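You operate a simulated robot arm through the tools that you are given. There is no shell and no other tool.

You are at the controls of a simulated two-armed robot. One attempt, no reset.

## Task
Set the tip's stick-out to the length on its card and lock it.
Fine: free the yellow lock lever, blue gauge slide home against the tip, turn the black tip knob till the stick-out display reads the same, lock, slide fully back.

It is judged by the outcome, as a careful person would: the job done as asked, and still so three seconds after it is handed in. It fails if anything else is knocked over, pushed out of place, dropped, spilled or broken.

## Robot
Two 7-joint arms with four-finger grippers on one trunk that stands fixed in place. Base frame: the origin is at the foot of the trunk, x ahead of it, y to its left, z up. Lengths are in m, angles in degrees, forces in N, time in s.
The left shoulder is at [0.04, 0.181, 1.254], the right one opposite. With the tool pointing down near the work surface each hand reaches from about 0.32 to 0.84 m from the base axis, measured 20 degrees to its own side. Payload 3.67 kg a hand.
The tool frame of a hand sits at the grasp point between the pads (the TCP): z along the fingers, y along the line on which they close. The tips reach 0.028 m beyond it. The gripper opens to 0.112 m; its body begins 0.073 m behind the TCP.
Orientation is that of the tool frame in the base frame, as [roll, pitch, yaw] about the fixed x, y, z axes, in that order (R = Rz(yaw) Ry(pitch) Rx(roll)). With the fingers straight down and closing along the base's y, the tool's x points along the base's -x, its y along +y and its z along -z.

## Interface
- The arms move only by the tool move_arm. It takes "left_commands", "right_commands" or both (then of equal length, played together; a hand with none holds still); each is a list of rows, each a list of 7 numbers: the shift along the tool's x, y, z in m, then the turn, a rotation vector about the tool's x, y, z in rad, then the gripper command, from -1 (shut) to 1 (fully open), values between in proportion. In form: [[dx, dy, dz, rx, ry, rz, gripper], ...]. A call has 1 to 20 rows; each row is the pose to reach, as a shift and turn from the pose commanded when the call began, along the tool's axes at that moment. Each row takes 0.2 s and may step no farther than 0.05 m and 8.6 degrees from the row before; otherwise, or with a gripper value out of range, the whole call is refused. A pose out of reach is approached as far as the arm can. The call stops where the force on the tool passes 40 N (or 10 N more than at its start, if that is more) or the arm is blocked; 0.2 s more then pass. The fingers move at their own pace (about 0.0724 m/s each) and stop on an object; they squeeze with about 38 N. The grip force told is the motor's: it shows also when the fingers shut on nothing. Time passes only in rows, and 0.2 s behind the last, so rows that repeat a pose let the fingers close. The reply holds the time, the measured pose of the TCP, the force on the tool along the base axes, the opening and the grip force, in the units named above and with some noise, with the torque about the TCP (base axes, N m) and any sound that the robot's microphone picked up.
- Cameras (640 x 400 px; columns grow to the right, rows downward): "scene" is now at [0.1083, 0.0206, 1.5086]; the picture's right is [0.25, -0.97, 0.00], its down [-0.40, -0.11, -0.91] and it looks along [0.88, 0.23, -0.42] (base axes); focal length 310 px, centre (320, 200). "left" rides on the left gripper at [0.06, 0.018, -0.104] in its tool frame; the picture's right is [-0.29, 0.96, 0.00], its down [-0.80, -0.24, -0.55] and it looks along [-0.53, -0.16, 0.83] (tool axes); focal length 234 px, centre (320, 200). "right" rides on the right gripper at [0.06, -0.018, -0.104] in its tool frame; the picture's right is [0.29, 0.96, 0.00], its down [-0.80, 0.24, -0.55] and it looks along [-0.53, 0.16, 0.83] (tool axes); focal length 234 px, centre (320, 200). There is no depth. A picture from a camera that has moved, and an enlarged one, comes with that camera's place and axes in the base frame and with its lens. The place of the scene camera against the robot may be out by one fixed shift of up to 0.012 m in any direction.
- camera(camera): a new picture of that camera. No time passes.
- raise_lower(by): moves the trunk up (or, below 0, down) by that many m; the arms and the scene camera ride with it, the base frame stays. It gives what a move gives, with no picture.
- head_to(pan, tilt): turns the head with the scene camera to pan (to the left, within 86 degrees either way) and tilt (down, from -29 to 69), counted from straight ahead of the robot. It gives what a move gives.
- zoom(camera, box): a new picture of the part [left, top, right, bottom] of that camera's present view, enlarged. No time passes.
- close_job(): hands the job in; it is judged then, once.

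Nothing tells you positions but the pictures and the camera data. Unless the task says otherwise, let go and move clear before handing in.

The tools are called after "Request:" as name(argument=value, ...) on one line, values as JSON. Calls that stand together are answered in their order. move_arm: Moves the arms, as the interface text tells. Its arguments: {"type":"object","properties":{"left_commands":{"type":"array"},"right_commands":{"type":"array"}},"required":[]} The other tools are called the same way: raise_lower (by) moves the trunk up or down; head_to (pan, tilt) turns the head that bears the scene camera; camera (camera) takes a picture; zoom (camera, box) takes an enlarged picture of a part of a camera's view; close_job () hands the job in.

At the start:

```text
time_s: 0.0
left_tcp_pos: [0.3903, 0.324, 1.248]
left_tool_rot: [180.0, -0.1, -180.0]
left_wrist_force: [-0.3, 0.2, 0.1]
left_moment: [-0.03, 0.01, 0.0]
left_width: 0.1118
left_finger_force: 0.0
right_tcp_pos: [0.505, -0.03, 1.324]
right_tool_rot: [-179.9, 0.0, 180.0]
right_wrist_force: [-0.1, -0.3, 0.5]
right_moment: [-0.02, 0.02, 0.0]
right_width: 0.112
right_finger_force: 0.0
trunk travel left (down, up): [-0.375, 0.139]
head pan, tilt (commanded): [14.7, 24.6]
```

scene: 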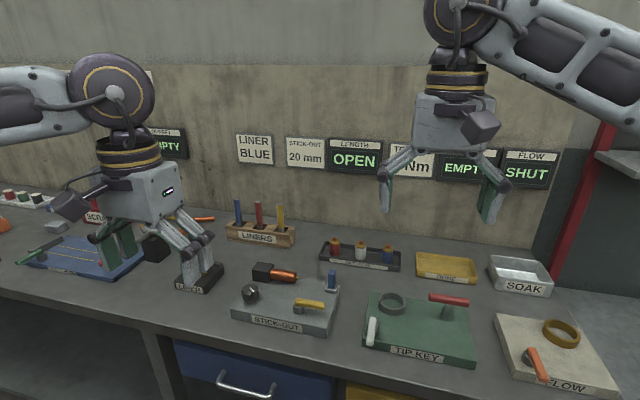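
right: 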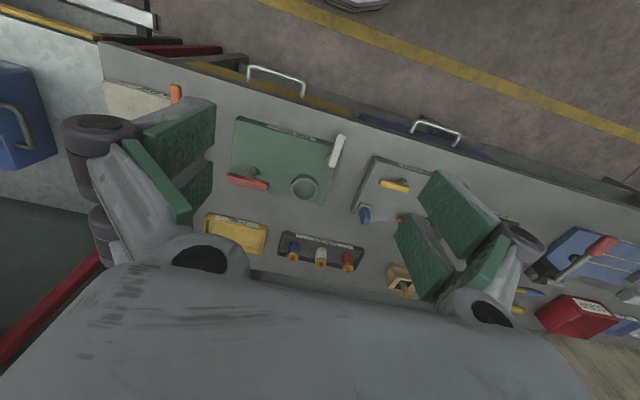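
left: 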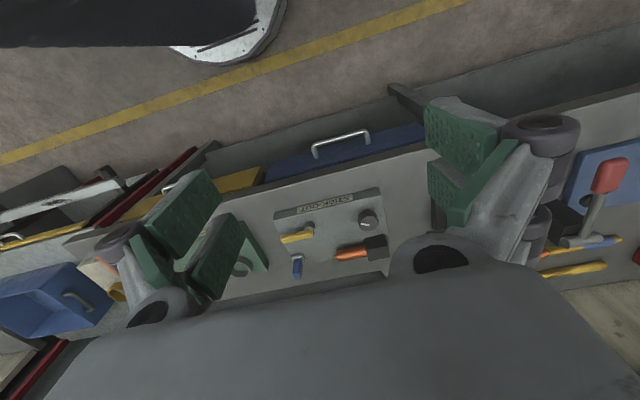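

I see a workbench with a STICK-OUT fixture (black knob, yellow lever, blue slide, an orange/black torch tip) ahead of the robot, and cards on the wall, one reading "STICK-OUT 20 mm" with a LENGTH display reading "OPEN". I'll zoom in on the cards and the fixture before I move anything.

Request:
zoom(camera="scene", box=[220, 250, 360, 340])

Request:
zoom(camera="scene", box=[220, 120, 400, 190])

Request:
zoom(camera="left", box=[260, 170, 420, 290])

Request:
zoom(camera="scene", box=[380, 130, 570, 200])

```text
4.44 times, centred on (290, 295) of scene
camera zoom: at [0.1083, 0.0206, 1.5086], right [0.25, -0.97, 0.0], down [-0.4, -0.11, -0.91], along [0.88, 0.23, -0.42], focal length 1376 px, centre (453, -222)
```

zoom: 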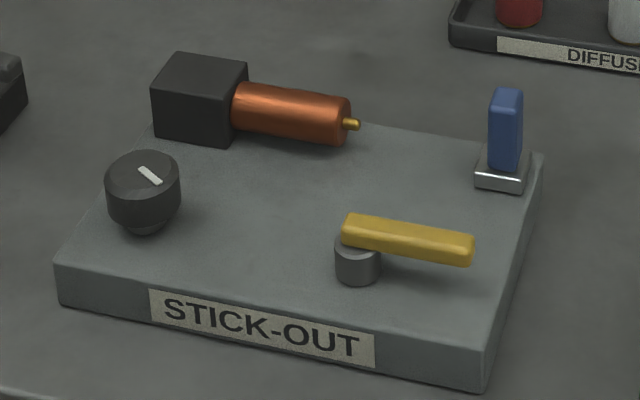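

```text
3.56 times, centred on (310, 155) of scene
camera zoom: at [0.1083, 0.0206, 1.5086], right [0.25, -0.97, 0.0], down [-0.4, -0.11, -0.91], along [0.88, 0.23, -0.42], focal length 1100 px, centre (356, 360)
```

zoom: 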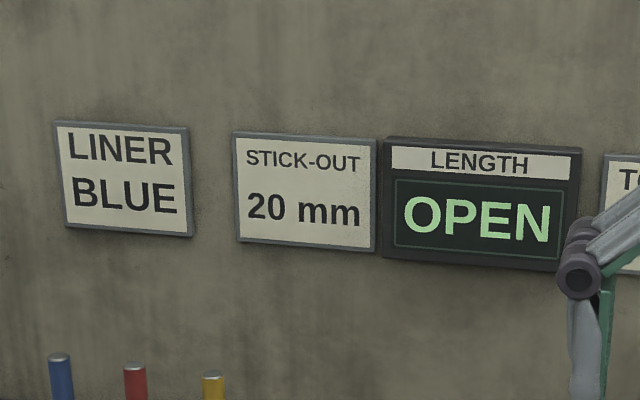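

```text
3.33 times, centred on (340, 230) of left
camera zoom: at [0.3297, 0.3413, 1.3504], right [0.29, 0.96, 0.0], down [0.8, -0.24, 0.55], along [0.53, -0.16, -0.83], focal length 781 px, centre (253, 100)
```

zoom: 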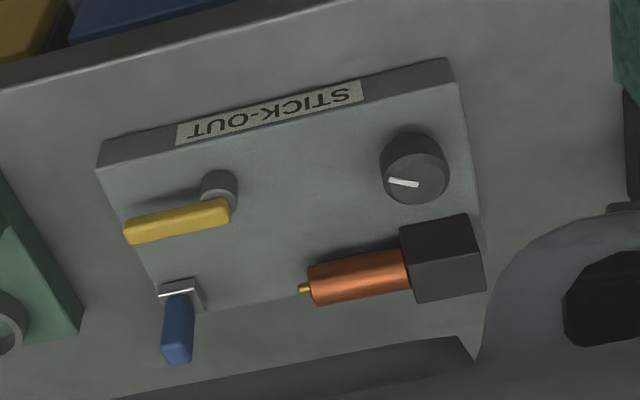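

```text
3.37 times, centred on (475, 165) of scene
camera zoom: at [0.1083, 0.0206, 1.5086], right [0.25, -0.97, 0.0], down [-0.4, -0.11, -0.91], along [0.88, 0.23, -0.42], focal length 1043 px, centre (-202, 318)
```

zoom: 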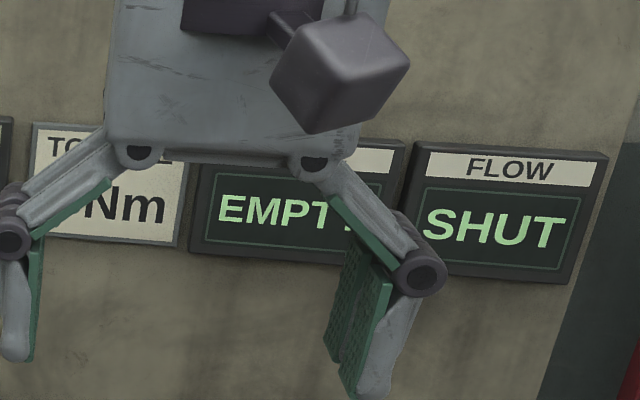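

The fixture's parts are clear: a copper nozzle with a gold tip pointing right, a blue tab at the right edge, a yellow lever on a post and a black knob with a white mark. My rough triangulation gives:
- knob top: (0.66, 0.35, 0.975)
- lever pivot: (0.65, 0.216), with the bar reaching y≈0.155
- slide tab: (0.76, 0.16), top about 1.0

Next I'll look at the finger shape and the other displays.

Request:
zoom(camera="scene", box=[70, 140, 240, 300])

Request:
zoom(camera="scene", box=[360, 60, 530, 230])

Request:
zoom(camera="right", box=[330, 130, 490, 290])

```text
2.50 times, centred on (155, 220) of scene
camera zoom: at [0.1083, 0.0206, 1.5086], right [0.25, -0.97, 0.0], down [-0.4, -0.11, -0.91], along [0.88, 0.23, -0.42], focal length 774 px, centre (732, 150)
```

zoom: 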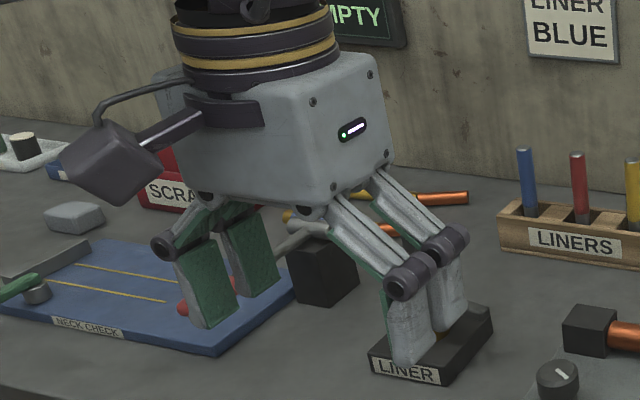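

```text
2.35 times, centred on (445, 145) of scene
camera zoom: at [0.1083, 0.0206, 1.5086], right [0.25, -0.97, 0.0], down [-0.4, -0.11, -0.91], along [0.88, 0.23, -0.42], focal length 728 px, centre (26, 329)
```

zoom: 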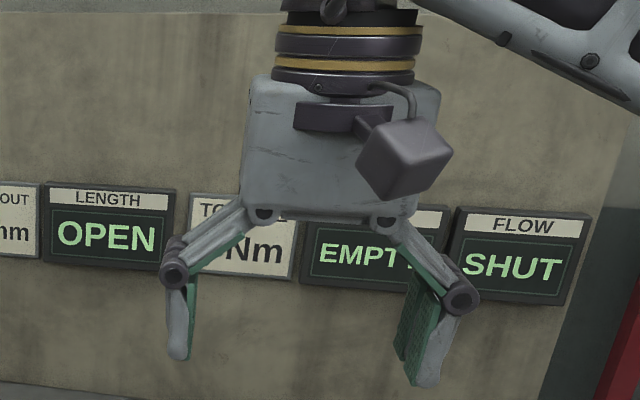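

```text
2.50 times, centred on (410, 210) of right
camera zoom: at [0.4463, -0.047, 1.4274], right [-0.29, 0.96, 0.0], down [0.8, 0.24, 0.55], along [0.53, 0.16, -0.83], focal length 585 px, centre (95, 175)
```

zoom: 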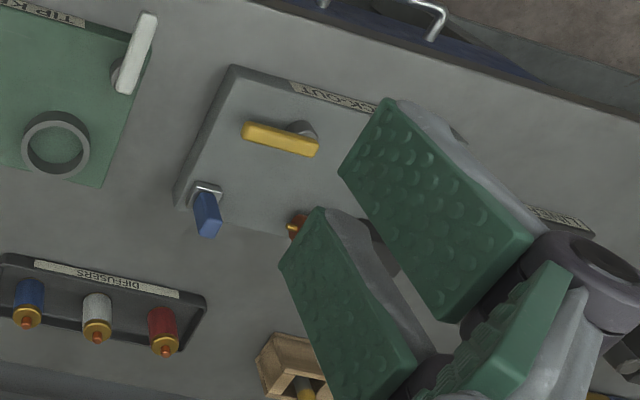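

The fingers are four pads in two side-by-side pairs, about 5 cm wide in total with a small gap between them. I'll bring the left hand nearer, above the fixture, so its wrist camera can measure the parts more accurately.

Request:
move_arm(left_commands=[[-0.03, -0.005, 0.03, 0, 0, 0, 1], [-0.06, -0.01, 0.06, 0, 0, 0, 1], [-0.09, -0.015, 0.09, 0, 0, 0, 1], [-0.12, -0.02, 0.12, 0, 0, 0, 1], [-0.15, -0.024, 0.148, 0, 0, 0, 1], [-0.15, -0.024, 0.148, 0, 0, 0, 1]])

Request:
camera(camera="left")

Request:
camera(camera="scene")

```text
time_s: 1.4
left_tcp_pos: [0.5408, 0.3011, 1.0992]
left_tool_rot: [-179.9, 0.2, -179.9]
left_wrist_force: [-0.3, 0.0, -0.5]
left_moment: [-0.03, -0.02, -0.01]
left_width: 0.1121
left_finger_force: 0.0
right_tcp_pos: [0.5045, -0.0293, 1.3251]
right_tool_rot: [-179.9, 0.1, -179.9]
right_wrist_force: [-0.2, 0.1, -0.2]
right_moment: [-0.02, -0.01, -0.02]
right_width: 0.1115
right_finger_force: 0.1
trunk travel left (down, up): [-0.375, 0.139]
head pan, tilt (commanded): [14.7, 24.6]
```

```text
taken
camera left: at [0.4794, 0.3186, 1.2028], right [0.29, 0.96, 0.0], down [0.8, -0.24, 0.56], along [0.53, -0.16, -0.83], focal length 234 px, centre (320, 200)
```

left: 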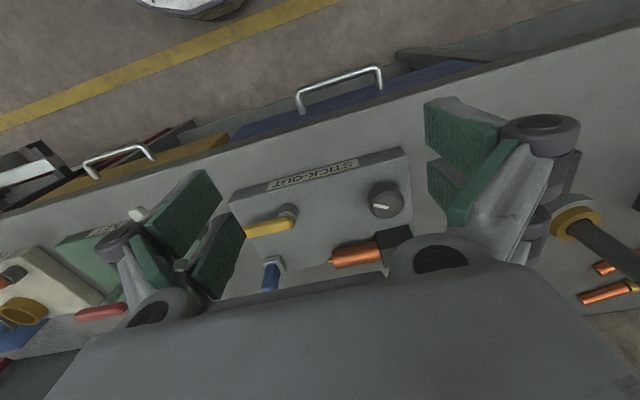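

```text
taken
camera scene: at [0.1071, 0.0209, 1.5088], right [0.25, -0.97, 0.0], down [-0.4, -0.11, -0.91], along [0.88, 0.23, -0.42], focal length 310 px, centre (320, 200)
```

scene: 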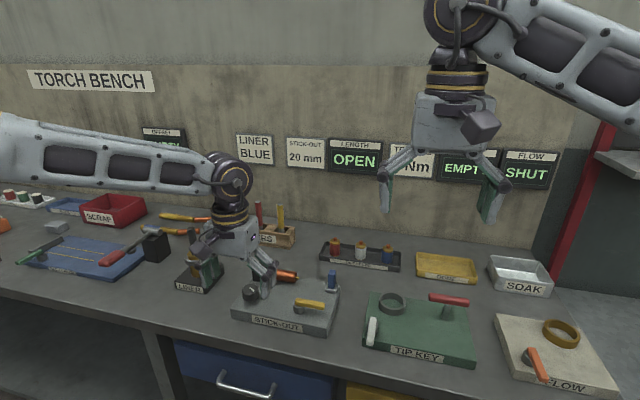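

The wrist camera now has a nearer view of the fixture. I'll zoom in to measure the parts from this pose.

Request:
zoom(camera="left", box=[225, 140, 425, 300])

```text
2.50 times, centred on (325, 220) of left
camera zoom: at [0.4794, 0.3186, 1.2028], right [0.29, 0.96, 0.0], down [0.8, -0.24, 0.56], along [0.53, -0.16, -0.83], focal length 585 px, centre (308, 150)
```

zoom: 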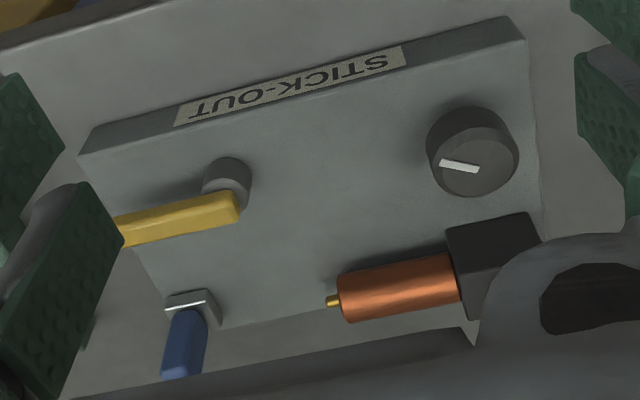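

This baseline is too poorly placed for triangulation, so I'll shift the left hand sideways for a stereo view. At the same time I'll move the right hand clear to its own side.

Request:
move_arm(left_commands=[[0, -0.025, 0, 0, 0, 0, 1], [0, -0.05, 0, 0, 0, 0, 1], [0, -0.075, 0, 0, 0, 0, 1], [0, -0.1, 0, 0, 0, 0, 1], [0, -0.12, 0, 0, 0, 0, 1], [0, -0.12, 0, 0, 0, 0, 1]], right_commands=[[0.02, -0.04, 0, 0, 0, 0, 1], [0.04, -0.08, 0, 0, 0, 0, 1], [0.06, -0.12, 0, 0, 0, 0, 1], [0.08, -0.16, 0, 0, 0, 0, 1], [0.1, -0.2, 0, 0, 0, 0, 1], [0.1, -0.2, 0, 0, 0, 0, 1]])

Request:
zoom(camera="left", box=[240, 100, 480, 300])

Request:
camera(camera="left")

Request:
camera(camera="scene")

```text
time_s: 2.8
left_tcp_pos: [0.542, 0.18, 1.0991]
left_tool_rot: [-179.9, 0.1, -179.7]
left_wrist_force: [0.1, 0.3, 0.0]
left_moment: [-0.01, 0.01, 0.03]
left_width: 0.1121
left_finger_force: 0.1
right_tcp_pos: [0.4057, -0.2282, 1.3234]
right_tool_rot: [-179.9, -0.1, -179.8]
right_wrist_force: [0.3, 1.3, -0.1]
right_moment: [-0.03, 0.03, 0.04]
right_width: 0.1119
right_finger_force: 0.0
trunk travel left (down, up): [-0.375, 0.139]
head pan, tilt (commanded): [14.7, 24.6]
```

```text
2.00 times, centred on (360, 200) of left
camera zoom: at [0.4807, 0.1975, 1.2016], right [0.29, 0.96, 0.0], down [0.8, -0.24, 0.55], along [0.53, -0.16, -0.83], focal length 468 px, centre (240, 200)
```

zoom: 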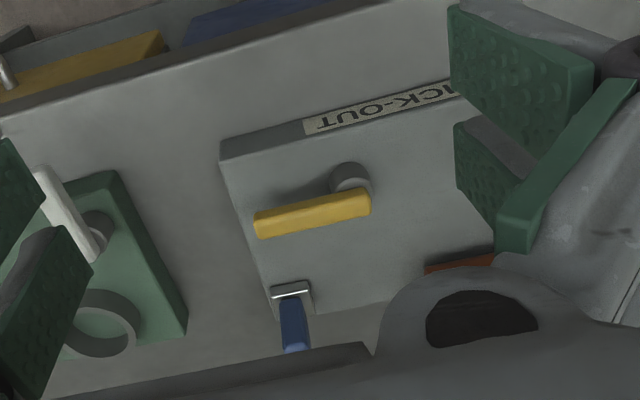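

```text
taken
camera left: at [0.4807, 0.1975, 1.2016], right [0.29, 0.96, 0.0], down [0.8, -0.24, 0.55], along [0.53, -0.16, -0.83], focal length 234 px, centre (320, 200)
```

left: 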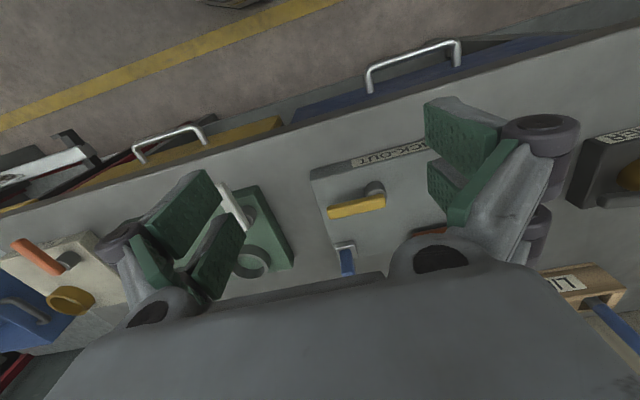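

```text
taken
camera scene: at [0.1093, 0.0226, 1.5085], right [0.25, -0.97, 0.0], down [-0.4, -0.11, -0.91], along [0.88, 0.23, -0.42], focal length 310 px, centre (320, 200)
```

scene: 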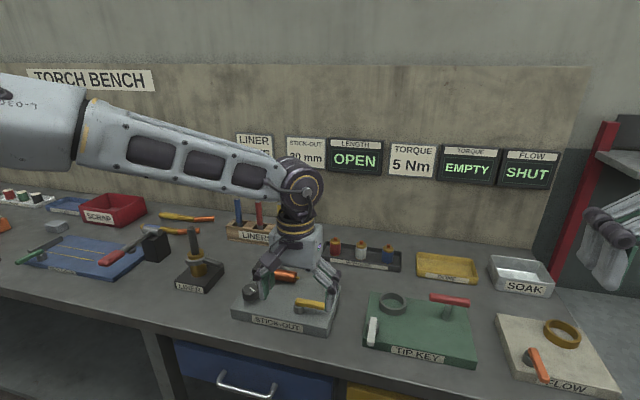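

From the stereo views I take the parts to be:
- plate top: z≈0.939
- lever bar: along y from 0.157 to 0.227 at x≈0.653, top z≈0.967
- slide block: about (0.74, 0.16)
- tip end: about (0.75, 0.251, 0.957)
- knob: about (0.66, 0.349), top z≈0.975

I'll close the left fingers and bring them down in front of the lever's free end, stopping above it first to check.

Request:
move_arm(left_commands=[[-0.03, -0.006, 0.0, 0, 0, 0, -1], [-0.06, -0.012, 0.0, 0, 0, 0, -1], [-0.06, -0.012, 0.035, 0, 0, 0, -1], [-0.06, -0.012, 0.07, 0, 0, 0, -1], [-0.06, -0.012, 0.07, 0, 0, 0, -1], [-0.06, -0.012, 0.07, 0, 0, 0, -1]])

Request:
camera(camera="left")

Request:
zoom(camera="scene", box=[210, 220, 370, 340])

```text
time_s: 4.2
left_tcp_pos: [0.5981, 0.1685, 1.0274]
left_tool_rot: [179.9, 0.0, -179.9]
left_wrist_force: [-0.7, 0.0, 0.3]
left_moment: [0.01, 0.03, -0.02]
left_width: 0.0001
left_finger_force: 35.3
right_tcp_pos: [0.4049, -0.2298, 1.3244]
right_tool_rot: [180.0, -0.1, -180.0]
right_wrist_force: [-0.3, -0.2, 0.6]
right_moment: [0.01, -0.04, -0.01]
right_width: 0.1121
right_finger_force: 0.1
trunk travel left (down, up): [-0.375, 0.139]
head pan, tilt (commanded): [14.7, 24.6]
```

```text
taken
camera left: at [0.538, 0.1862, 1.131], right [0.29, 0.96, 0.0], down [0.8, -0.24, 0.55], along [0.53, -0.16, -0.83], focal length 234 px, centre (320, 200)
```

left: 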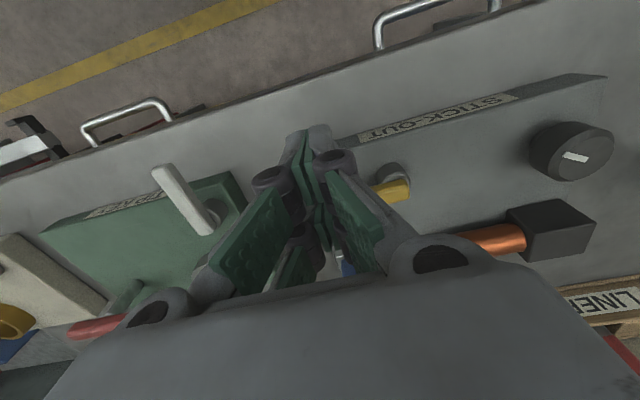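

```text
3.33 times, centred on (290, 280) of scene
camera zoom: at [0.1078, 0.0203, 1.5087], right [0.25, -0.97, 0.0], down [-0.4, -0.11, -0.91], along [0.88, 0.23, -0.42], focal length 1032 px, centre (420, -67)
```

zoom: 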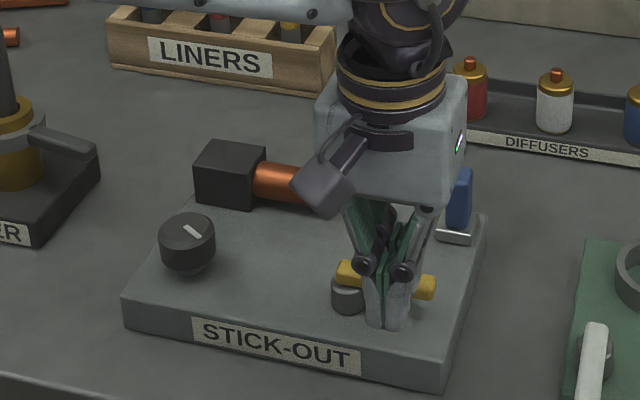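

The closed fingertips hang just in front of the lever bar. I'll lower them to lever height and then push gently away from the robot (+x) in small steps, watching the force.

Request:
move_arm(left_commands=[[0, 0, 0.027, 0, 0, 0, -1], [0, 0, 0.053, 0, 0, 0, -1], [0, 0, 0.053, 0, 0, 0, -1]])

Request:
zoom(camera="scene", box=[210, 220, 370, 340])

Request:
camera(camera="left")

```text
time_s: 5.0
left_tcp_pos: [0.5949, 0.1712, 0.9779]
left_tool_rot: [-179.9, 0.1, -180.0]
left_wrist_force: [-0.5, 1.1, 0.7]
left_moment: [0.02, -0.01, 0.01]
left_width: 0.0002
left_finger_force: 35.7
left hand out of reach, approached as far as the arm can: row 2, 3
right_tcp_pos: [0.405, -0.2297, 1.3244]
right_tool_rot: [-180.0, 0.0, -180.0]
right_wrist_force: [1.5, -0.5, 0.7]
right_moment: [0.02, 0.0, -0.02]
right_width: 0.1122
right_finger_force: 0.1
trunk travel left (down, up): [-0.375, 0.139]
head pan, tilt (commanded): [14.7, 24.6]
```

```text
3.33 times, centred on (290, 280) of scene
camera zoom: at [0.108, 0.0202, 1.5087], right [0.25, -0.97, 0.0], down [-0.4, -0.11, -0.91], along [0.88, 0.23, -0.42], focal length 1032 px, centre (420, -67)
```

zoom: 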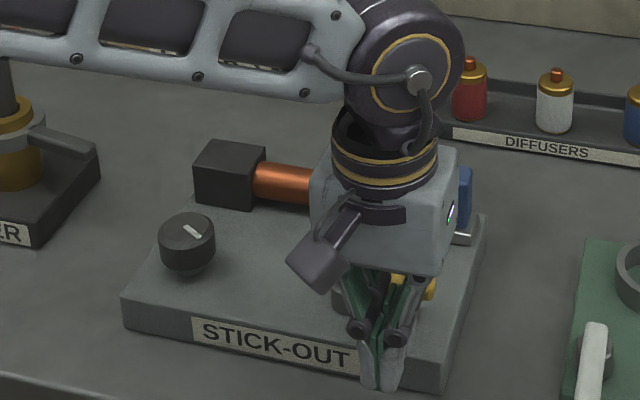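

```text
taken
camera left: at [0.5339, 0.1895, 1.0813], right [0.29, 0.96, 0.0], down [0.8, -0.24, 0.56], along [0.53, -0.16, -0.83], focal length 234 px, centre (320, 200)
```

left: 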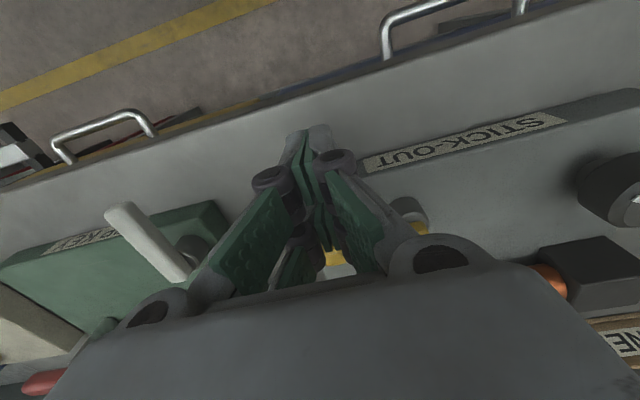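

The arm couldn't quite reach that low from this shoulder height. I'll lift the hand straight back up, then lower the trunk so the shoulder sits closer to the bench.

Request:
move_arm(left_commands=[[0, 0, -0.04, 0, 0, 0, -1], [0, 0, -0.08, 0, 0, 0, -1], [0, 0, -0.12, 0, 0, 0, -1], [0, 0, -0.16, 0, 0, 0, -1], [0, 0, -0.16, 0, 0, 0, -1]])

Request:
camera(camera="scene")

```text
time_s: 6.2
left_tcp_pos: [0.5967, 0.1727, 1.1373]
left_tool_rot: [-180.0, 0.0, -179.9]
left_wrist_force: [-0.3, 0.0, 0.0]
left_moment: [0.01, 0.0, -0.03]
left_width: 0.0
left_finger_force: 35.8
right_tcp_pos: [0.4052, -0.2297, 1.3226]
right_tool_rot: [180.0, 0.0, 180.0]
right_wrist_force: [-0.2, -0.2, -0.1]
right_moment: [0.0, 0.0, -0.02]
right_width: 0.1119
right_finger_force: 0.1
trunk travel left (down, up): [-0.375, 0.139]
head pan, tilt (commanded): [14.7, 24.6]
```

```text
taken
camera scene: at [0.1089, 0.0206, 1.5086], right [0.25, -0.97, 0.0], down [-0.4, -0.11, -0.91], along [0.88, 0.23, -0.42], focal length 310 px, centre (320, 200)
```

scene: 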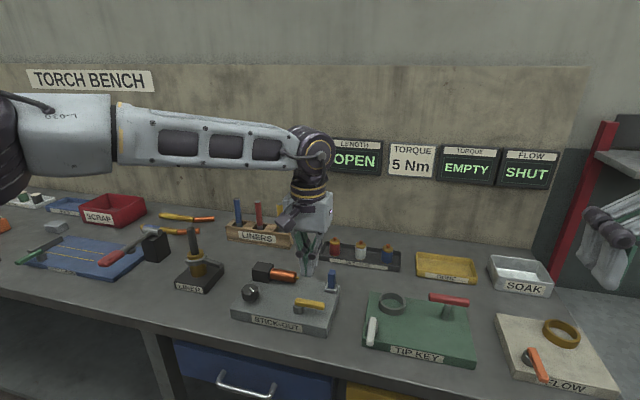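

The hand is clear above the fixture. I'll lower the trunk 0.12 m, which takes the fingertips to about z=0.99, still above the lever.

Request:
raise_lower(by=-0.12)

Request:
camera(camera="scene")

```text
time_s: 7.7
left_tcp_pos: [0.5973, 0.1727, 1.0187]
left_tool_rot: [-180.0, 0.0, -179.9]
left_wrist_force: [0.5, -0.3, 0.8]
left_moment: [-0.02, -0.03, -0.01]
left_width: 0.0
left_finger_force: 35.9
right_tcp_pos: [0.4045, -0.2296, 1.2046]
right_tool_rot: [179.9, 0.0, 180.0]
right_wrist_force: [-0.3, 0.1, -0.1]
right_moment: [0.01, 0.03, 0.0]
right_width: 0.1123
right_finger_force: 0.1
trunk travel left (down, up): [-0.255, 0.259]
head pan, tilt (commanded): [14.7, 24.6]
```

```text
taken
camera scene: at [0.1081, 0.0204, 1.3896], right [0.25, -0.97, 0.0], down [-0.4, -0.11, -0.91], along [0.88, 0.23, -0.42], focal length 310 px, centre (320, 200)
```

scene: 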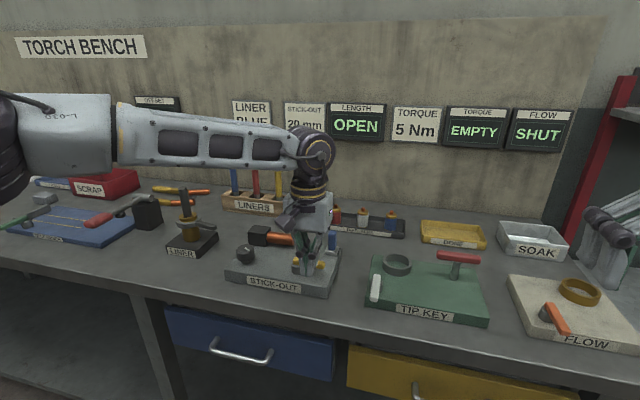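

The trunk is down and the fingertips hover in front of the lever. I'll descend to lever height and check.

Request:
move_arm(left_commands=[[0, -0.004, 0.022, 0, 0, 0, -1], [0, -0.005, 0.044, 0, 0, 0, -1], [0, -0.005, 0.044, 0, 0, 0, -1]])

Request:
zoom(camera="scene", box=[210, 210, 370, 310])

```text
time_s: 8.5
left_tcp_pos: [0.596, 0.1668, 0.9747]
left_tool_rot: [180.0, 0.0, -179.9]
left_wrist_force: [0.0, 0.7, 0.4]
left_moment: [-0.01, 0.02, 0.01]
left_width: 0.0001
left_finger_force: 35.9
right_tcp_pos: [0.4045, -0.2306, 1.2045]
right_tool_rot: [180.0, 0.1, -180.0]
right_wrist_force: [-0.9, 0.5, 1.0]
right_moment: [-0.03, 0.0, -0.02]
right_width: 0.1119
right_finger_force: 0.1
trunk travel left (down, up): [-0.255, 0.259]
head pan, tilt (commanded): [14.7, 24.6]
```

```text
4.00 times, centred on (290, 260) of scene
camera zoom: at [0.108, 0.0203, 1.3896], right [0.25, -0.97, 0.0], down [-0.4, -0.11, -0.91], along [0.88, 0.23, -0.42], focal length 1238 px, centre (440, -40)
```

zoom: 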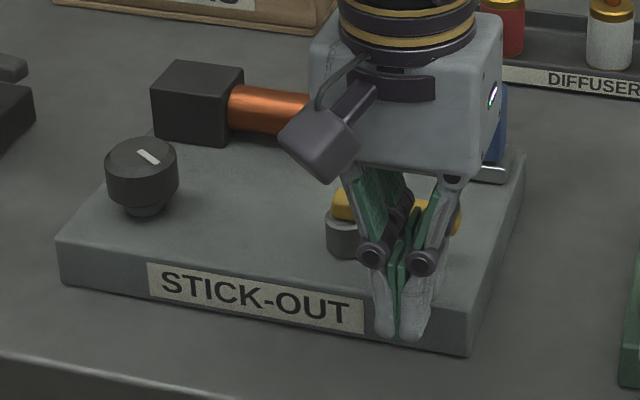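

The fingertips are just above the plate, in front of the bar. Next I'll push +x in 5 mm steps.

Request:
move_arm(left_commands=[[-0.01, 0, 0, 0, 0, 0, -1], [-0.02, 0, 0, 0, 0, 0, -1], [-0.025, 0, 0, 0, 0, 0, -1], [-0.03, 0, 0, 0, 0, 0, -1], [-0.034, 0, 0, 0, 0, 0, -1]])

Request:
zoom(camera="scene", box=[210, 210, 370, 310])

Request:
zoom(camera="left", box=[240, 100, 480, 300])

```text
time_s: 9.8
left_tcp_pos: [0.623, 0.1669, 0.9741]
left_tool_rot: [179.9, -0.9, 179.8]
left_wrist_force: [-31.6, 6.0, 8.1]
left_moment: [-0.04, -0.11, 0.29]
left_width: 0.0058
left_finger_force: 36.5
right_tcp_pos: [0.4032, -0.2308, 1.2057]
right_tool_rot: [179.9, 0.2, 179.9]
right_wrist_force: [0.2, 0.0, 0.4]
right_moment: [0.02, 0.05, -0.01]
right_width: 0.1121
right_finger_force: 0.2
trunk travel left (down, up): [-0.255, 0.259]
head pan, tilt (commanded): [14.7, 24.6]
stopped in row 5 (left hand): the force on the tool passed its limit at 42 N (the readings are from after the stop); the commanded pose is now the measured one
```

```text
4.00 times, centred on (290, 260) of scene
camera zoom: at [0.1045, 0.021, 1.39], right [0.25, -0.97, 0.0], down [-0.4, -0.11, -0.91], along [0.88, 0.23, -0.41], focal length 1238 px, centre (440, -40)
```

zoom: 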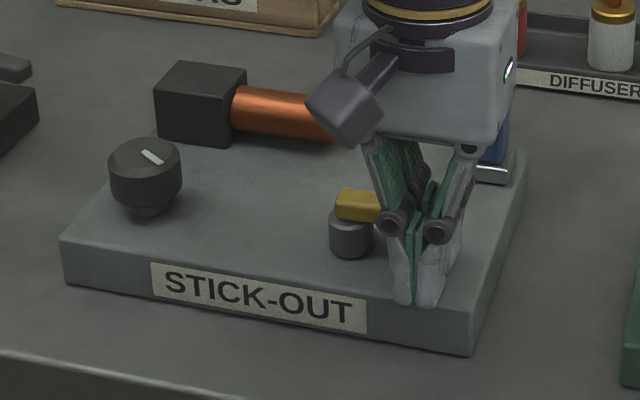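

```text
2.00 times, centred on (360, 200) of left
camera zoom: at [0.5642, 0.1842, 1.0783], right [0.29, 0.96, 0.0], down [0.8, -0.24, 0.54], along [0.52, -0.16, -0.84], focal length 468 px, centre (240, 200)
```

zoom: 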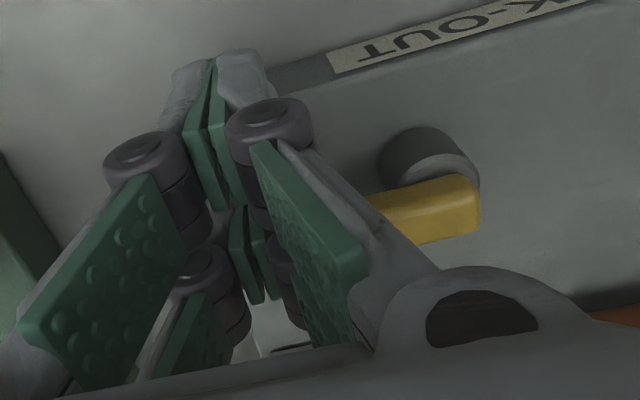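

At 42 N the lever doesn't move in +x, so that direction is its stop and freeing it must mean swinging the end toward the robot (-x). I'll back off, rise over the bar, and come down on its far side, short of the slide.

Request:
move_arm(left_commands=[[0.012, 0, 0, 0, 0, 0, -1], [0.012, 0, -0.025, 0, 0, 0, -1], [0.012, 0, -0.05, 0, 0, 0, -1], [-0.025, 0.002, -0.05, 0, 0, 0, -1], [-0.069, 0.004, -0.05, 0, 0, 0, -1], [-0.069, 0.004, -0.05, 0, 0, 0, -1]])

Request:
zoom(camera="scene", box=[210, 200, 370, 310])

Request:
zoom(camera="left", box=[240, 100, 480, 300])

```text
time_s: 11.2
left_tcp_pos: [0.6578, 0.1976, 1.0222]
left_tool_rot: [179.8, -0.6, 179.9]
left_wrist_force: [0.1, 0.8, -0.3]
left_moment: [0.02, -0.01, 0.01]
left_width: 0.0001
left_finger_force: 35.4
left hand out of reach, approached as far as the arm can: row 4, 5, 6
right_tcp_pos: [0.4061, -0.2304, 1.205]
right_tool_rot: [-180.0, 0.0, -180.0]
right_wrist_force: [0.5, -0.1, 0.3]
right_moment: [0.01, 0.01, -0.03]
right_width: 0.1121
right_finger_force: 0.1
trunk travel left (down, up): [-0.255, 0.259]
head pan, tilt (commanded): [14.7, 24.6]
```

```text
3.64 times, centred on (290, 255) of scene
camera zoom: at [0.1087, 0.02, 1.3895], right [0.25, -0.97, 0.0], down [-0.4, -0.1, -0.91], along [0.88, 0.23, -0.42], focal length 1126 px, centre (429, 0)
```

zoom: 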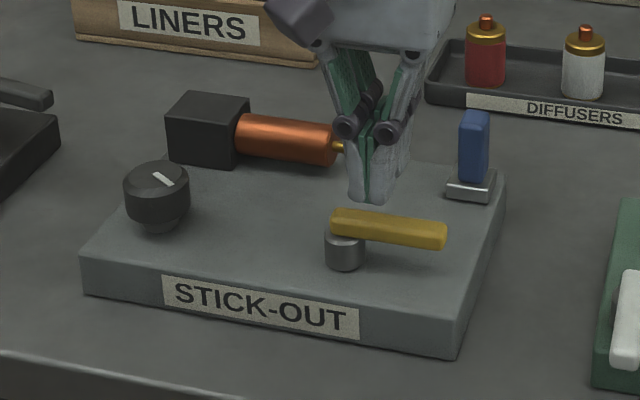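

```text
2.00 times, centred on (360, 200) of left
camera zoom: at [0.5979, 0.2146, 1.1261], right [0.29, 0.96, 0.0], down [0.8, -0.24, 0.54], along [0.52, -0.16, -0.84], focal length 468 px, centre (240, 200)
```

zoom: 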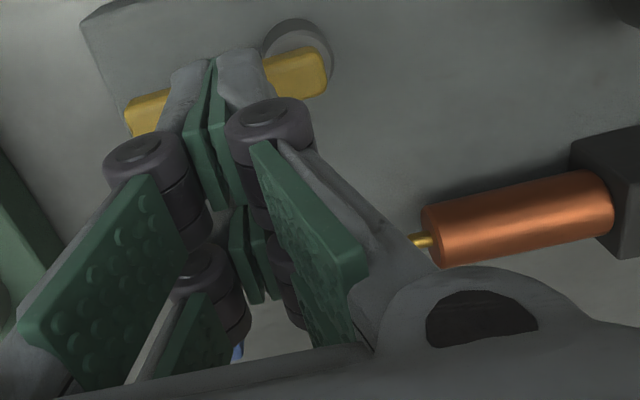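

The arm ran short of reach again: it stopped at (0.658, 0.198) instead of x≈0.69. I'll turn the head left to see how the arm is folded.

Request:
head_to(pan=50, tilt=25)

Request:
camera(camera="scene")

```text
time_s: 12.2
left_tcp_pos: [0.6568, 0.1959, 1.0223]
left_tool_rot: [179.9, -0.7, 179.9]
left_wrist_force: [-0.1, -0.1, 0.3]
left_moment: [0.0, 0.02, 0.0]
left_width: 0.0
left_finger_force: 35.5
right_tcp_pos: [0.405, -0.2311, 1.2041]
right_tool_rot: [180.0, 0.0, 180.0]
right_wrist_force: [0.8, -0.6, 0.1]
right_moment: [0.03, -0.01, 0.01]
right_width: 0.1118
right_finger_force: 0.0
trunk travel left (down, up): [-0.255, 0.259]
head pan, tilt (commanded): [50.0, 25.0]
```

```text
taken
camera scene: at [0.0785, 0.0675, 1.3889], right [0.77, -0.64, 0.0], down [-0.27, -0.32, -0.91], along [0.58, 0.69, -0.42], focal length 310 px, centre (320, 200)
```

scene: 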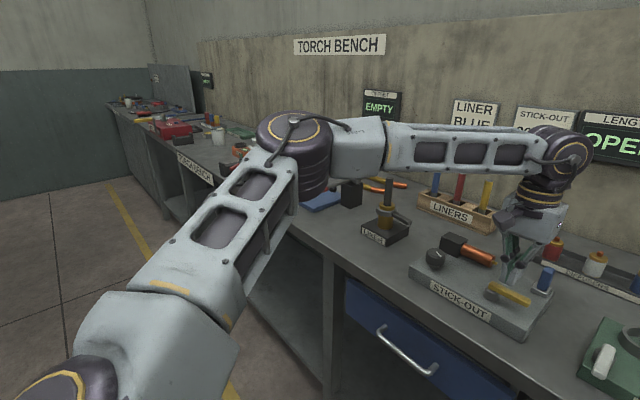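

The elbow sits far out to the left, so this looks like a joint limit rather than a fully stretched arm. I'll lift a little and turn the wrist about vertical, to see whether a different yaw frees more reach toward the lever's far side.

Request:
move_arm(left_commands=[[0, 0, -0.04, 0, 0, 0, -1], [0, 0, -0.06, 0, 0, -0.13, -1], [0, 0, -0.06, 0, 0, -0.26, -1], [0, 0, -0.06, 0, 0, -0.39, -1], [0, 0, -0.06, 0, 0, -0.52, -1], [0, 0, -0.06, 0, 0, -0.52, -1]])

Request:
camera(camera="scene")

```text
time_s: 13.7
left_tcp_pos: [0.6536, 0.1991, 1.0826]
left_tool_rot: [179.6, -0.4, -150.2]
left_wrist_force: [-1.2, 0.0, 0.0]
left_moment: [0.01, 0.01, 0.0]
left_width: 0.0001
left_finger_force: 35.6
left hand out of reach, approached as far as the arm can: row 2, 3, 4, 5, 6
right_tcp_pos: [0.4058, -0.2304, 1.2045]
right_tool_rot: [180.0, 0.0, -180.0]
right_wrist_force: [0.6, 0.0, -0.7]
right_moment: [0.0, -0.02, 0.01]
right_width: 0.112
right_finger_force: 0.0
trunk travel left (down, up): [-0.255, 0.259]
head pan, tilt (commanded): [50.0, 25.0]
```

```text
taken
camera scene: at [0.0782, 0.0677, 1.3889], right [0.77, -0.64, 0.0], down [-0.27, -0.32, -0.91], along [0.58, 0.69, -0.42], focal length 310 px, centre (320, 200)
```

scene: 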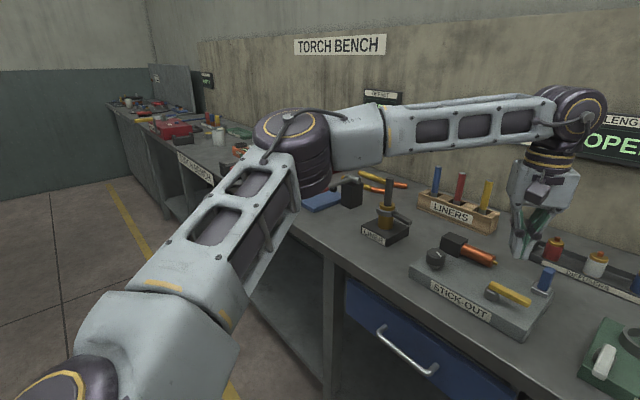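

The new yaw is reachable, but the forward limit hasn't changed because the elbow stayed where it was. I'll look at the shoulder and upper arm to see what is binding.

Request:
head_to(pan=80, tilt=30)

Request:
camera(camera="scene")

Request:
camera(camera="right")

```text
time_s: 14.6
left_tcp_pos: [0.6542, 0.2007, 1.081]
left_tool_rot: [179.6, -0.4, -150.3]
left_wrist_force: [0.7, 0.7, -0.2]
left_moment: [0.0, 0.02, -0.01]
left_width: 0.0
left_finger_force: 35.5
right_tcp_pos: [0.4058, -0.2311, 1.2044]
right_tool_rot: [180.0, 0.0, -180.0]
right_wrist_force: [0.8, 1.0, 0.2]
right_moment: [-0.01, 0.0, 0.03]
right_width: 0.1123
right_finger_force: 0.0
trunk travel left (down, up): [-0.255, 0.259]
head pan, tilt (commanded): [80.0, 30.0]
```

```text
taken
camera scene: at [0.0349, 0.0861, 1.381], right [0.98, -0.17, 0.0], down [-0.09, -0.49, -0.87], along [0.15, 0.85, -0.5], focal length 310 px, centre (320, 200)
```

scene: 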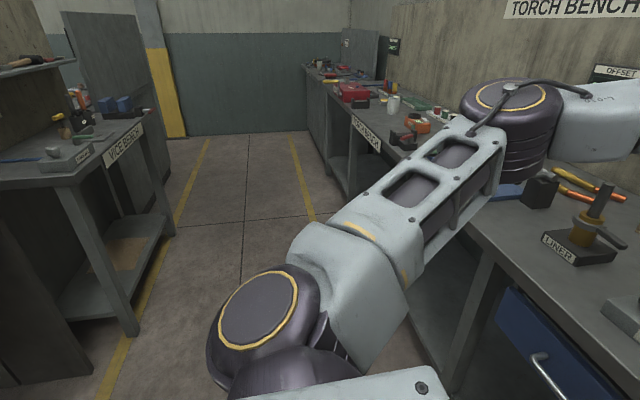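

```text
taken
camera right: at [0.3459, -0.2482, 1.3082], right [-0.29, 0.96, 0.0], down [0.8, 0.24, 0.55], along [0.53, 0.16, -0.83], focal length 234 px, centre (320, 200)
```

right: 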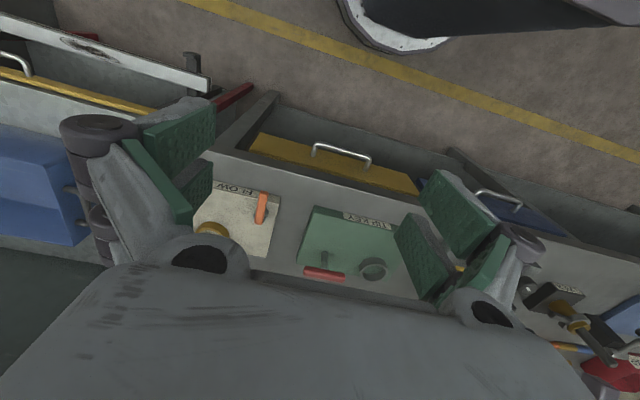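

The upper arm seems stuck in its present branch. I'll move the hand left and forward at a safe height, restoring the yaw, and see whether the far side can be reached by another route.

Request:
move_arm(left_commands=[[-0.019, 0.0325, -0.02, 0, 0, 0.13, -1], [-0.038, 0.065, -0.04, 0, 0, 0.26, -1], [-0.056, 0.098, -0.05, 0, 0, 0.39, -1], [-0.075, 0.13, -0.06, 0, 0, 0.52, -1], [-0.075, 0.13, -0.06, 0, 0, 0.52, -1]])

```text
time_s: 15.8
left_tcp_pos: [0.6584, 0.3494, 1.1416]
left_tool_rot: [179.8, -0.6, 179.9]
left_wrist_force: [-0.2, 0.8, 0.1]
left_moment: [0.04, -0.01, -0.01]
left_width: 0.0
left_finger_force: 35.9
right_tcp_pos: [0.4064, -0.2311, 1.2051]
right_tool_rot: [179.9, 0.0, -180.0]
right_wrist_force: [-0.2, -0.9, 0.3]
right_moment: [0.01, 0.0, -0.03]
right_width: 0.1121
right_finger_force: 0.1
trunk travel left (down, up): [-0.255, 0.259]
head pan, tilt (commanded): [80.0, 30.0]
```

That pose was reached cleanly. Next I'll go forward along x on this side.

Request:
move_arm(left_commands=[[-0.035, 0, 0.01, 0, 0, 0, -1], [-0.07, 0, 0.02, 0, 0, 0, -1], [-0.1, 0, 0.03, 0, 0, 0, -1], [-0.1, 0, 0.03, 0, 0, 0, -1]])

Request:
head_to(pan=55, tilt=25)

Request:
camera(camera="scene")

```text
time_s: 16.8
left_tcp_pos: [0.7143, 0.3545, 1.1054]
left_tool_rot: [179.9, -0.6, 179.9]
left_wrist_force: [0.0, 0.6, 0.5]
left_moment: [-0.03, 0.02, 0.03]
left_width: 0.0002
left_finger_force: 36.3
left hand out of reach, approached as far as the arm can: row 2, 3, 4
right_tcp_pos: [0.4065, -0.2303, 1.2054]
right_tool_rot: [180.0, 0.0, -180.0]
right_wrist_force: [-0.1, -0.2, -0.3]
right_moment: [-0.02, 0.03, -0.02]
right_width: 0.1117
right_finger_force: 0.1
trunk travel left (down, up): [-0.255, 0.259]
head pan, tilt (commanded): [80.0, 30.0]
```

```text
time_s: 17.7
left_tcp_pos: [0.7142, 0.3551, 1.1071]
left_tool_rot: [179.8, -0.6, 180.0]
left_wrist_force: [0.5, 0.0, 0.3]
left_moment: [0.03, 0.01, 0.03]
left_width: 0.0002
left_finger_force: 36.4
right_tcp_pos: [0.4048, -0.231, 1.2053]
right_tool_rot: [180.0, 0.0, 180.0]
right_wrist_force: [-0.3, 0.4, -0.3]
right_moment: [-0.02, -0.03, -0.02]
right_width: 0.1119
right_finger_force: 0.0
trunk travel left (down, up): [-0.255, 0.259]
head pan, tilt (commanded): [55.0, 25.0]
```

```text
taken
camera scene: at [0.0717, 0.0726, 1.3889], right [0.82, -0.57, 0.0], down [-0.24, -0.35, -0.91], along [0.52, 0.74, -0.42], focal length 310 px, centre (320, 200)
```

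scene: 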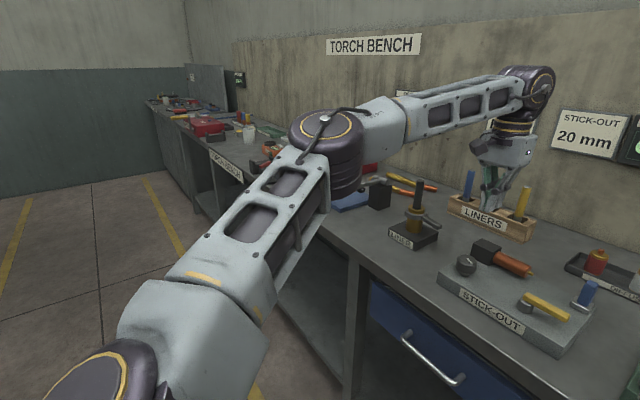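

The elbow stays in one place, so the wrist is limited to a sphere around it. Tilting the fingers forward by about 20° keeps the wrist closer and should give enough reach. I'll back off and tilt the hand at a safe height.

Request:
move_arm(left_commands=[[0.02, -0.026, 0, 0, -0.09, 0, -1], [0.042, -0.052, 0, 0, -0.18, 0, -1], [0.063, -0.079, 0, 0, -0.27, 0, -1], [0.084, -0.105, 0, 0, -0.35, 0, -1], [0.084, -0.105, 0, 0, -0.35, 0, -1]])

Request:
head_to(pan=14.7, tilt=24.6)

Request:
camera(camera="scene")

Request:
camera(camera="left")

```text
time_s: 18.9
left_tcp_pos: [0.6317, 0.2526, 1.106]
left_tool_rot: [179.8, 19.4, 179.8]
left_wrist_force: [-0.2, -0.4, -0.2]
left_moment: [-0.04, 0.01, -0.01]
left_width: 0.0
left_finger_force: 35.8
right_tcp_pos: [0.4061, -0.2309, 1.2048]
right_tool_rot: [180.0, -0.2, 180.0]
right_wrist_force: [-0.1, 0.7, -0.5]
right_moment: [-0.02, 0.01, -0.05]
right_width: 0.1119
right_finger_force: 0.0
trunk travel left (down, up): [-0.255, 0.259]
head pan, tilt (commanded): [55.0, 25.0]
```

```text
time_s: 20.0
left_tcp_pos: [0.6304, 0.2508, 1.1056]
left_tool_rot: [179.8, 19.4, 179.8]
left_wrist_force: [0.0, 0.4, 0.2]
left_moment: [0.02, 0.0, -0.02]
left_width: 0.0
left_finger_force: 35.9
right_tcp_pos: [0.4057, -0.2302, 1.2045]
right_tool_rot: [-179.9, 0.0, 180.0]
right_wrist_force: [0.2, 0.5, -0.8]
right_moment: [0.01, 0.0, 0.03]
right_width: 0.1121
right_finger_force: 0.0
trunk travel left (down, up): [-0.255, 0.259]
head pan, tilt (commanded): [14.7, 24.6]
```

```text
taken
camera scene: at [0.1084, 0.0207, 1.3895], right [0.25, -0.97, 0.0], down [-0.4, -0.11, -0.91], along [0.88, 0.23, -0.42], focal length 310 px, centre (320, 200)
```

scene: 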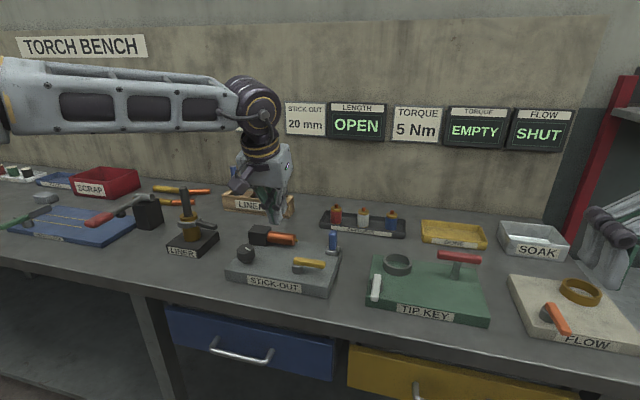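

```text
taken
camera left: at [0.5393, 0.2694, 1.1837], right [0.27, 0.96, 0.1], down [0.57, -0.24, 0.79], along [0.78, -0.16, -0.61], focal length 234 px, centre (320, 200)
```

left: 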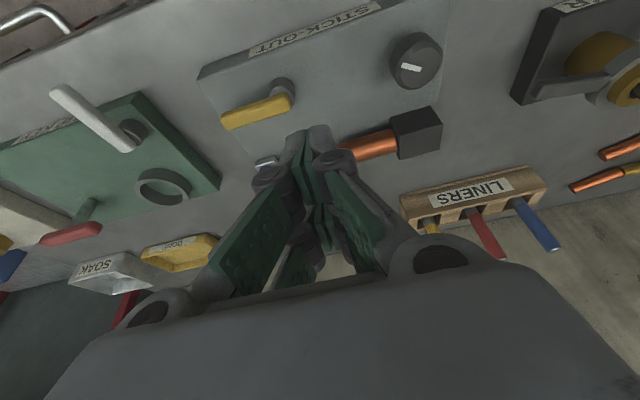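

The scene view of the fixture is clear now, so I'll zoom in to refine positions before hooking the lever.

Request:
zoom(camera="scene", box=[215, 220, 355, 305])

Request:
zoom(camera="left", box=[190, 0, 460, 200])

```text
4.57 times, centred on (285, 262) of scene
camera zoom: at [0.1084, 0.0207, 1.3895], right [0.25, -0.97, 0.0], down [-0.4, -0.11, -0.91], along [0.88, 0.23, -0.42], focal length 1415 px, centre (480, -86)
```

zoom: 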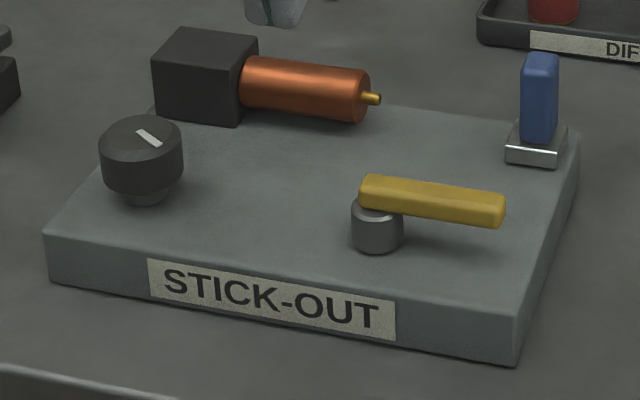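

```text
2.00 times, centred on (325, 100) of left
camera zoom: at [0.5393, 0.2694, 1.1837], right [0.27, 0.96, 0.1], down [0.57, -0.24, 0.79], along [0.78, -0.16, -0.61], focal length 468 px, centre (310, 400)
```

zoom: 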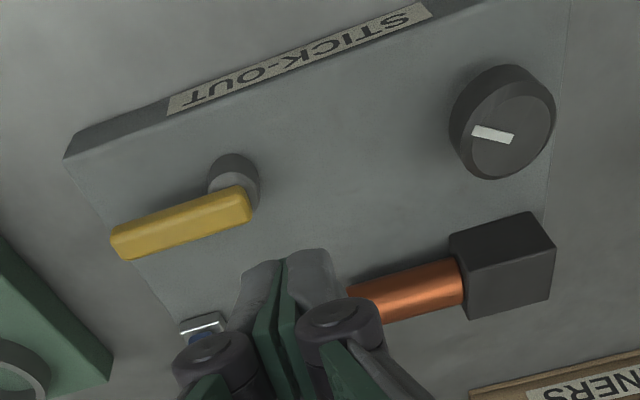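

The refined positions agree with the earlier ones: the scene camera reads about 1 cm high, the tab is at (0.748, 0.158) with its top near 0.996, and the lever end is at (0.654, 0.156). I'll move the tilted, closed fingers to just beyond the lever, hovering first.

Request:
move_arm(left_commands=[[-0.008, -0.028, 0.031, 0, 0, 0, -1], [-0.016, -0.056, 0.062, 0, 0, 0, -1], [-0.024, -0.083, 0.094, 0, 0, 0, -1], [-0.024, -0.083, 0.094, 0, 0, 0, -1]])

Request:
zoom(camera="scene", box=[215, 200, 355, 305])

Request:
camera(camera="left")

```text
time_s: 21.0
left_tcp_pos: [0.6851, 0.1696, 1.0263]
left_tool_rot: [179.8, 19.6, 179.8]
left_wrist_force: [-0.5, -0.6, 0.0]
left_moment: [-0.01, 0.01, -0.02]
left_width: 0.0001
left_finger_force: 35.5
right_tcp_pos: [0.404, -0.2317, 1.2059]
right_tool_rot: [-180.0, 0.0, 180.0]
right_wrist_force: [-0.2, 0.1, 0.4]
right_moment: [0.01, -0.03, -0.01]
right_width: 0.1118
right_finger_force: 0.1
trunk travel left (down, up): [-0.255, 0.259]
head pan, tilt (commanded): [14.7, 24.6]
```

```text
3.81 times, centred on (285, 252) of scene
camera zoom: at [0.1071, 0.0202, 1.3897], right [0.25, -0.97, 0.0], down [-0.4, -0.11, -0.91], along [0.88, 0.23, -0.42], focal length 1179 px, centre (453, 0)
```

zoom: 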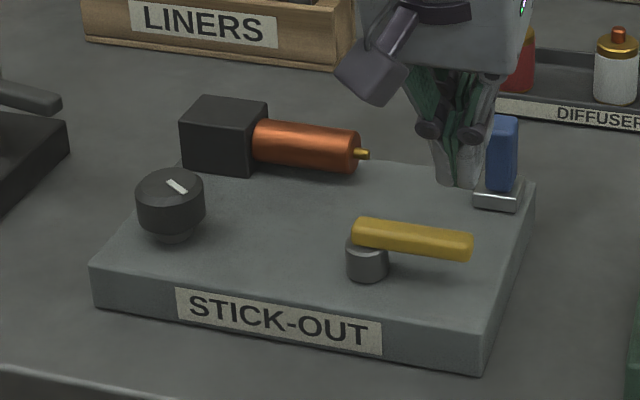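

```text
taken
camera left: at [0.5935, 0.1864, 1.1039], right [0.27, 0.96, 0.1], down [0.57, -0.24, 0.79], along [0.78, -0.16, -0.61], focal length 234 px, centre (320, 200)
```

left: 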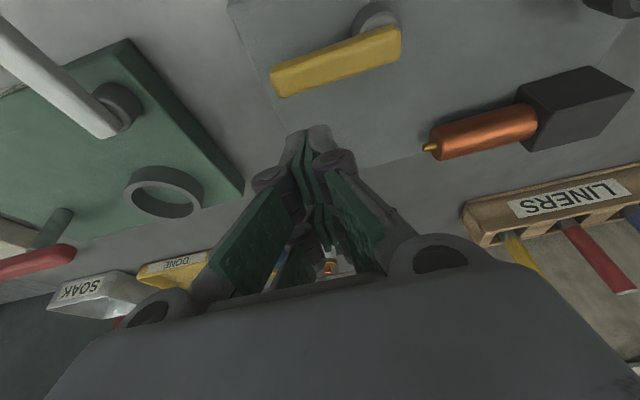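

The fingertips hover between the lever and the slide. I'll lower them straight down behind the bar.

Request:
move_arm(left_commands=[[0.0077, -0.001, 0.0217, 0, 0, 0, -1], [0.0153, -0.002, 0.0434, 0, 0, 0, -1], [0.0153, -0.002, 0.0434, 0, 0, 0, -1]])

Request:
zoom(camera="scene", box=[215, 200, 355, 305])

Request:
zoom(camera="left", box=[200, 0, 440, 200])

```text
time_s: 21.8
left_tcp_pos: [0.6866, 0.1674, 0.98]
left_tool_rot: [179.9, 19.5, 179.7]
left_wrist_force: [-0.8, 0.7, 0.5]
left_moment: [-0.02, 0.02, 0.0]
left_width: 0.0002
left_finger_force: 35.5
right_tcp_pos: [0.4051, -0.2303, 1.2059]
right_tool_rot: [-180.0, 0.0, 179.9]
right_wrist_force: [0.4, 0.3, 0.8]
right_moment: [0.02, 0.03, 0.0]
right_width: 0.1117
right_finger_force: 0.0
trunk travel left (down, up): [-0.255, 0.259]
head pan, tilt (commanded): [14.7, 24.6]
```

```text
3.81 times, centred on (285, 252) of scene
camera zoom: at [0.1082, 0.0204, 1.3896], right [0.25, -0.97, 0.0], down [-0.4, -0.11, -0.91], along [0.88, 0.23, -0.42], focal length 1179 px, centre (453, 0)
```

zoom: 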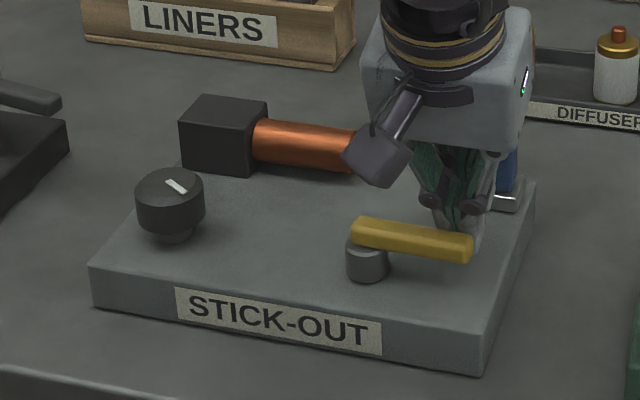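

```text
2.00 times, centred on (320, 100) of left
camera zoom: at [0.5941, 0.1851, 1.0568], right [0.27, 0.96, 0.1], down [0.57, -0.24, 0.79], along [0.78, -0.16, -0.61], focal length 468 px, centre (320, 400)
```

zoom: 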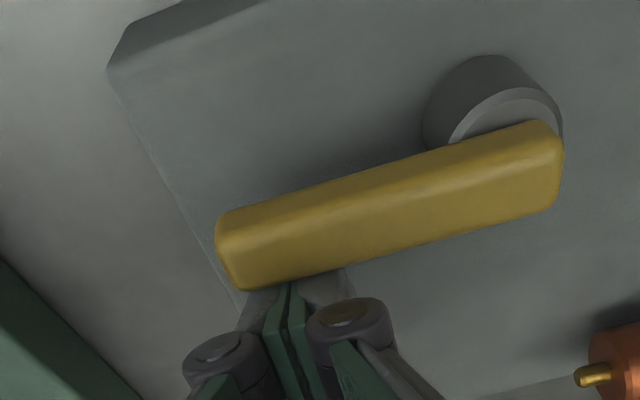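

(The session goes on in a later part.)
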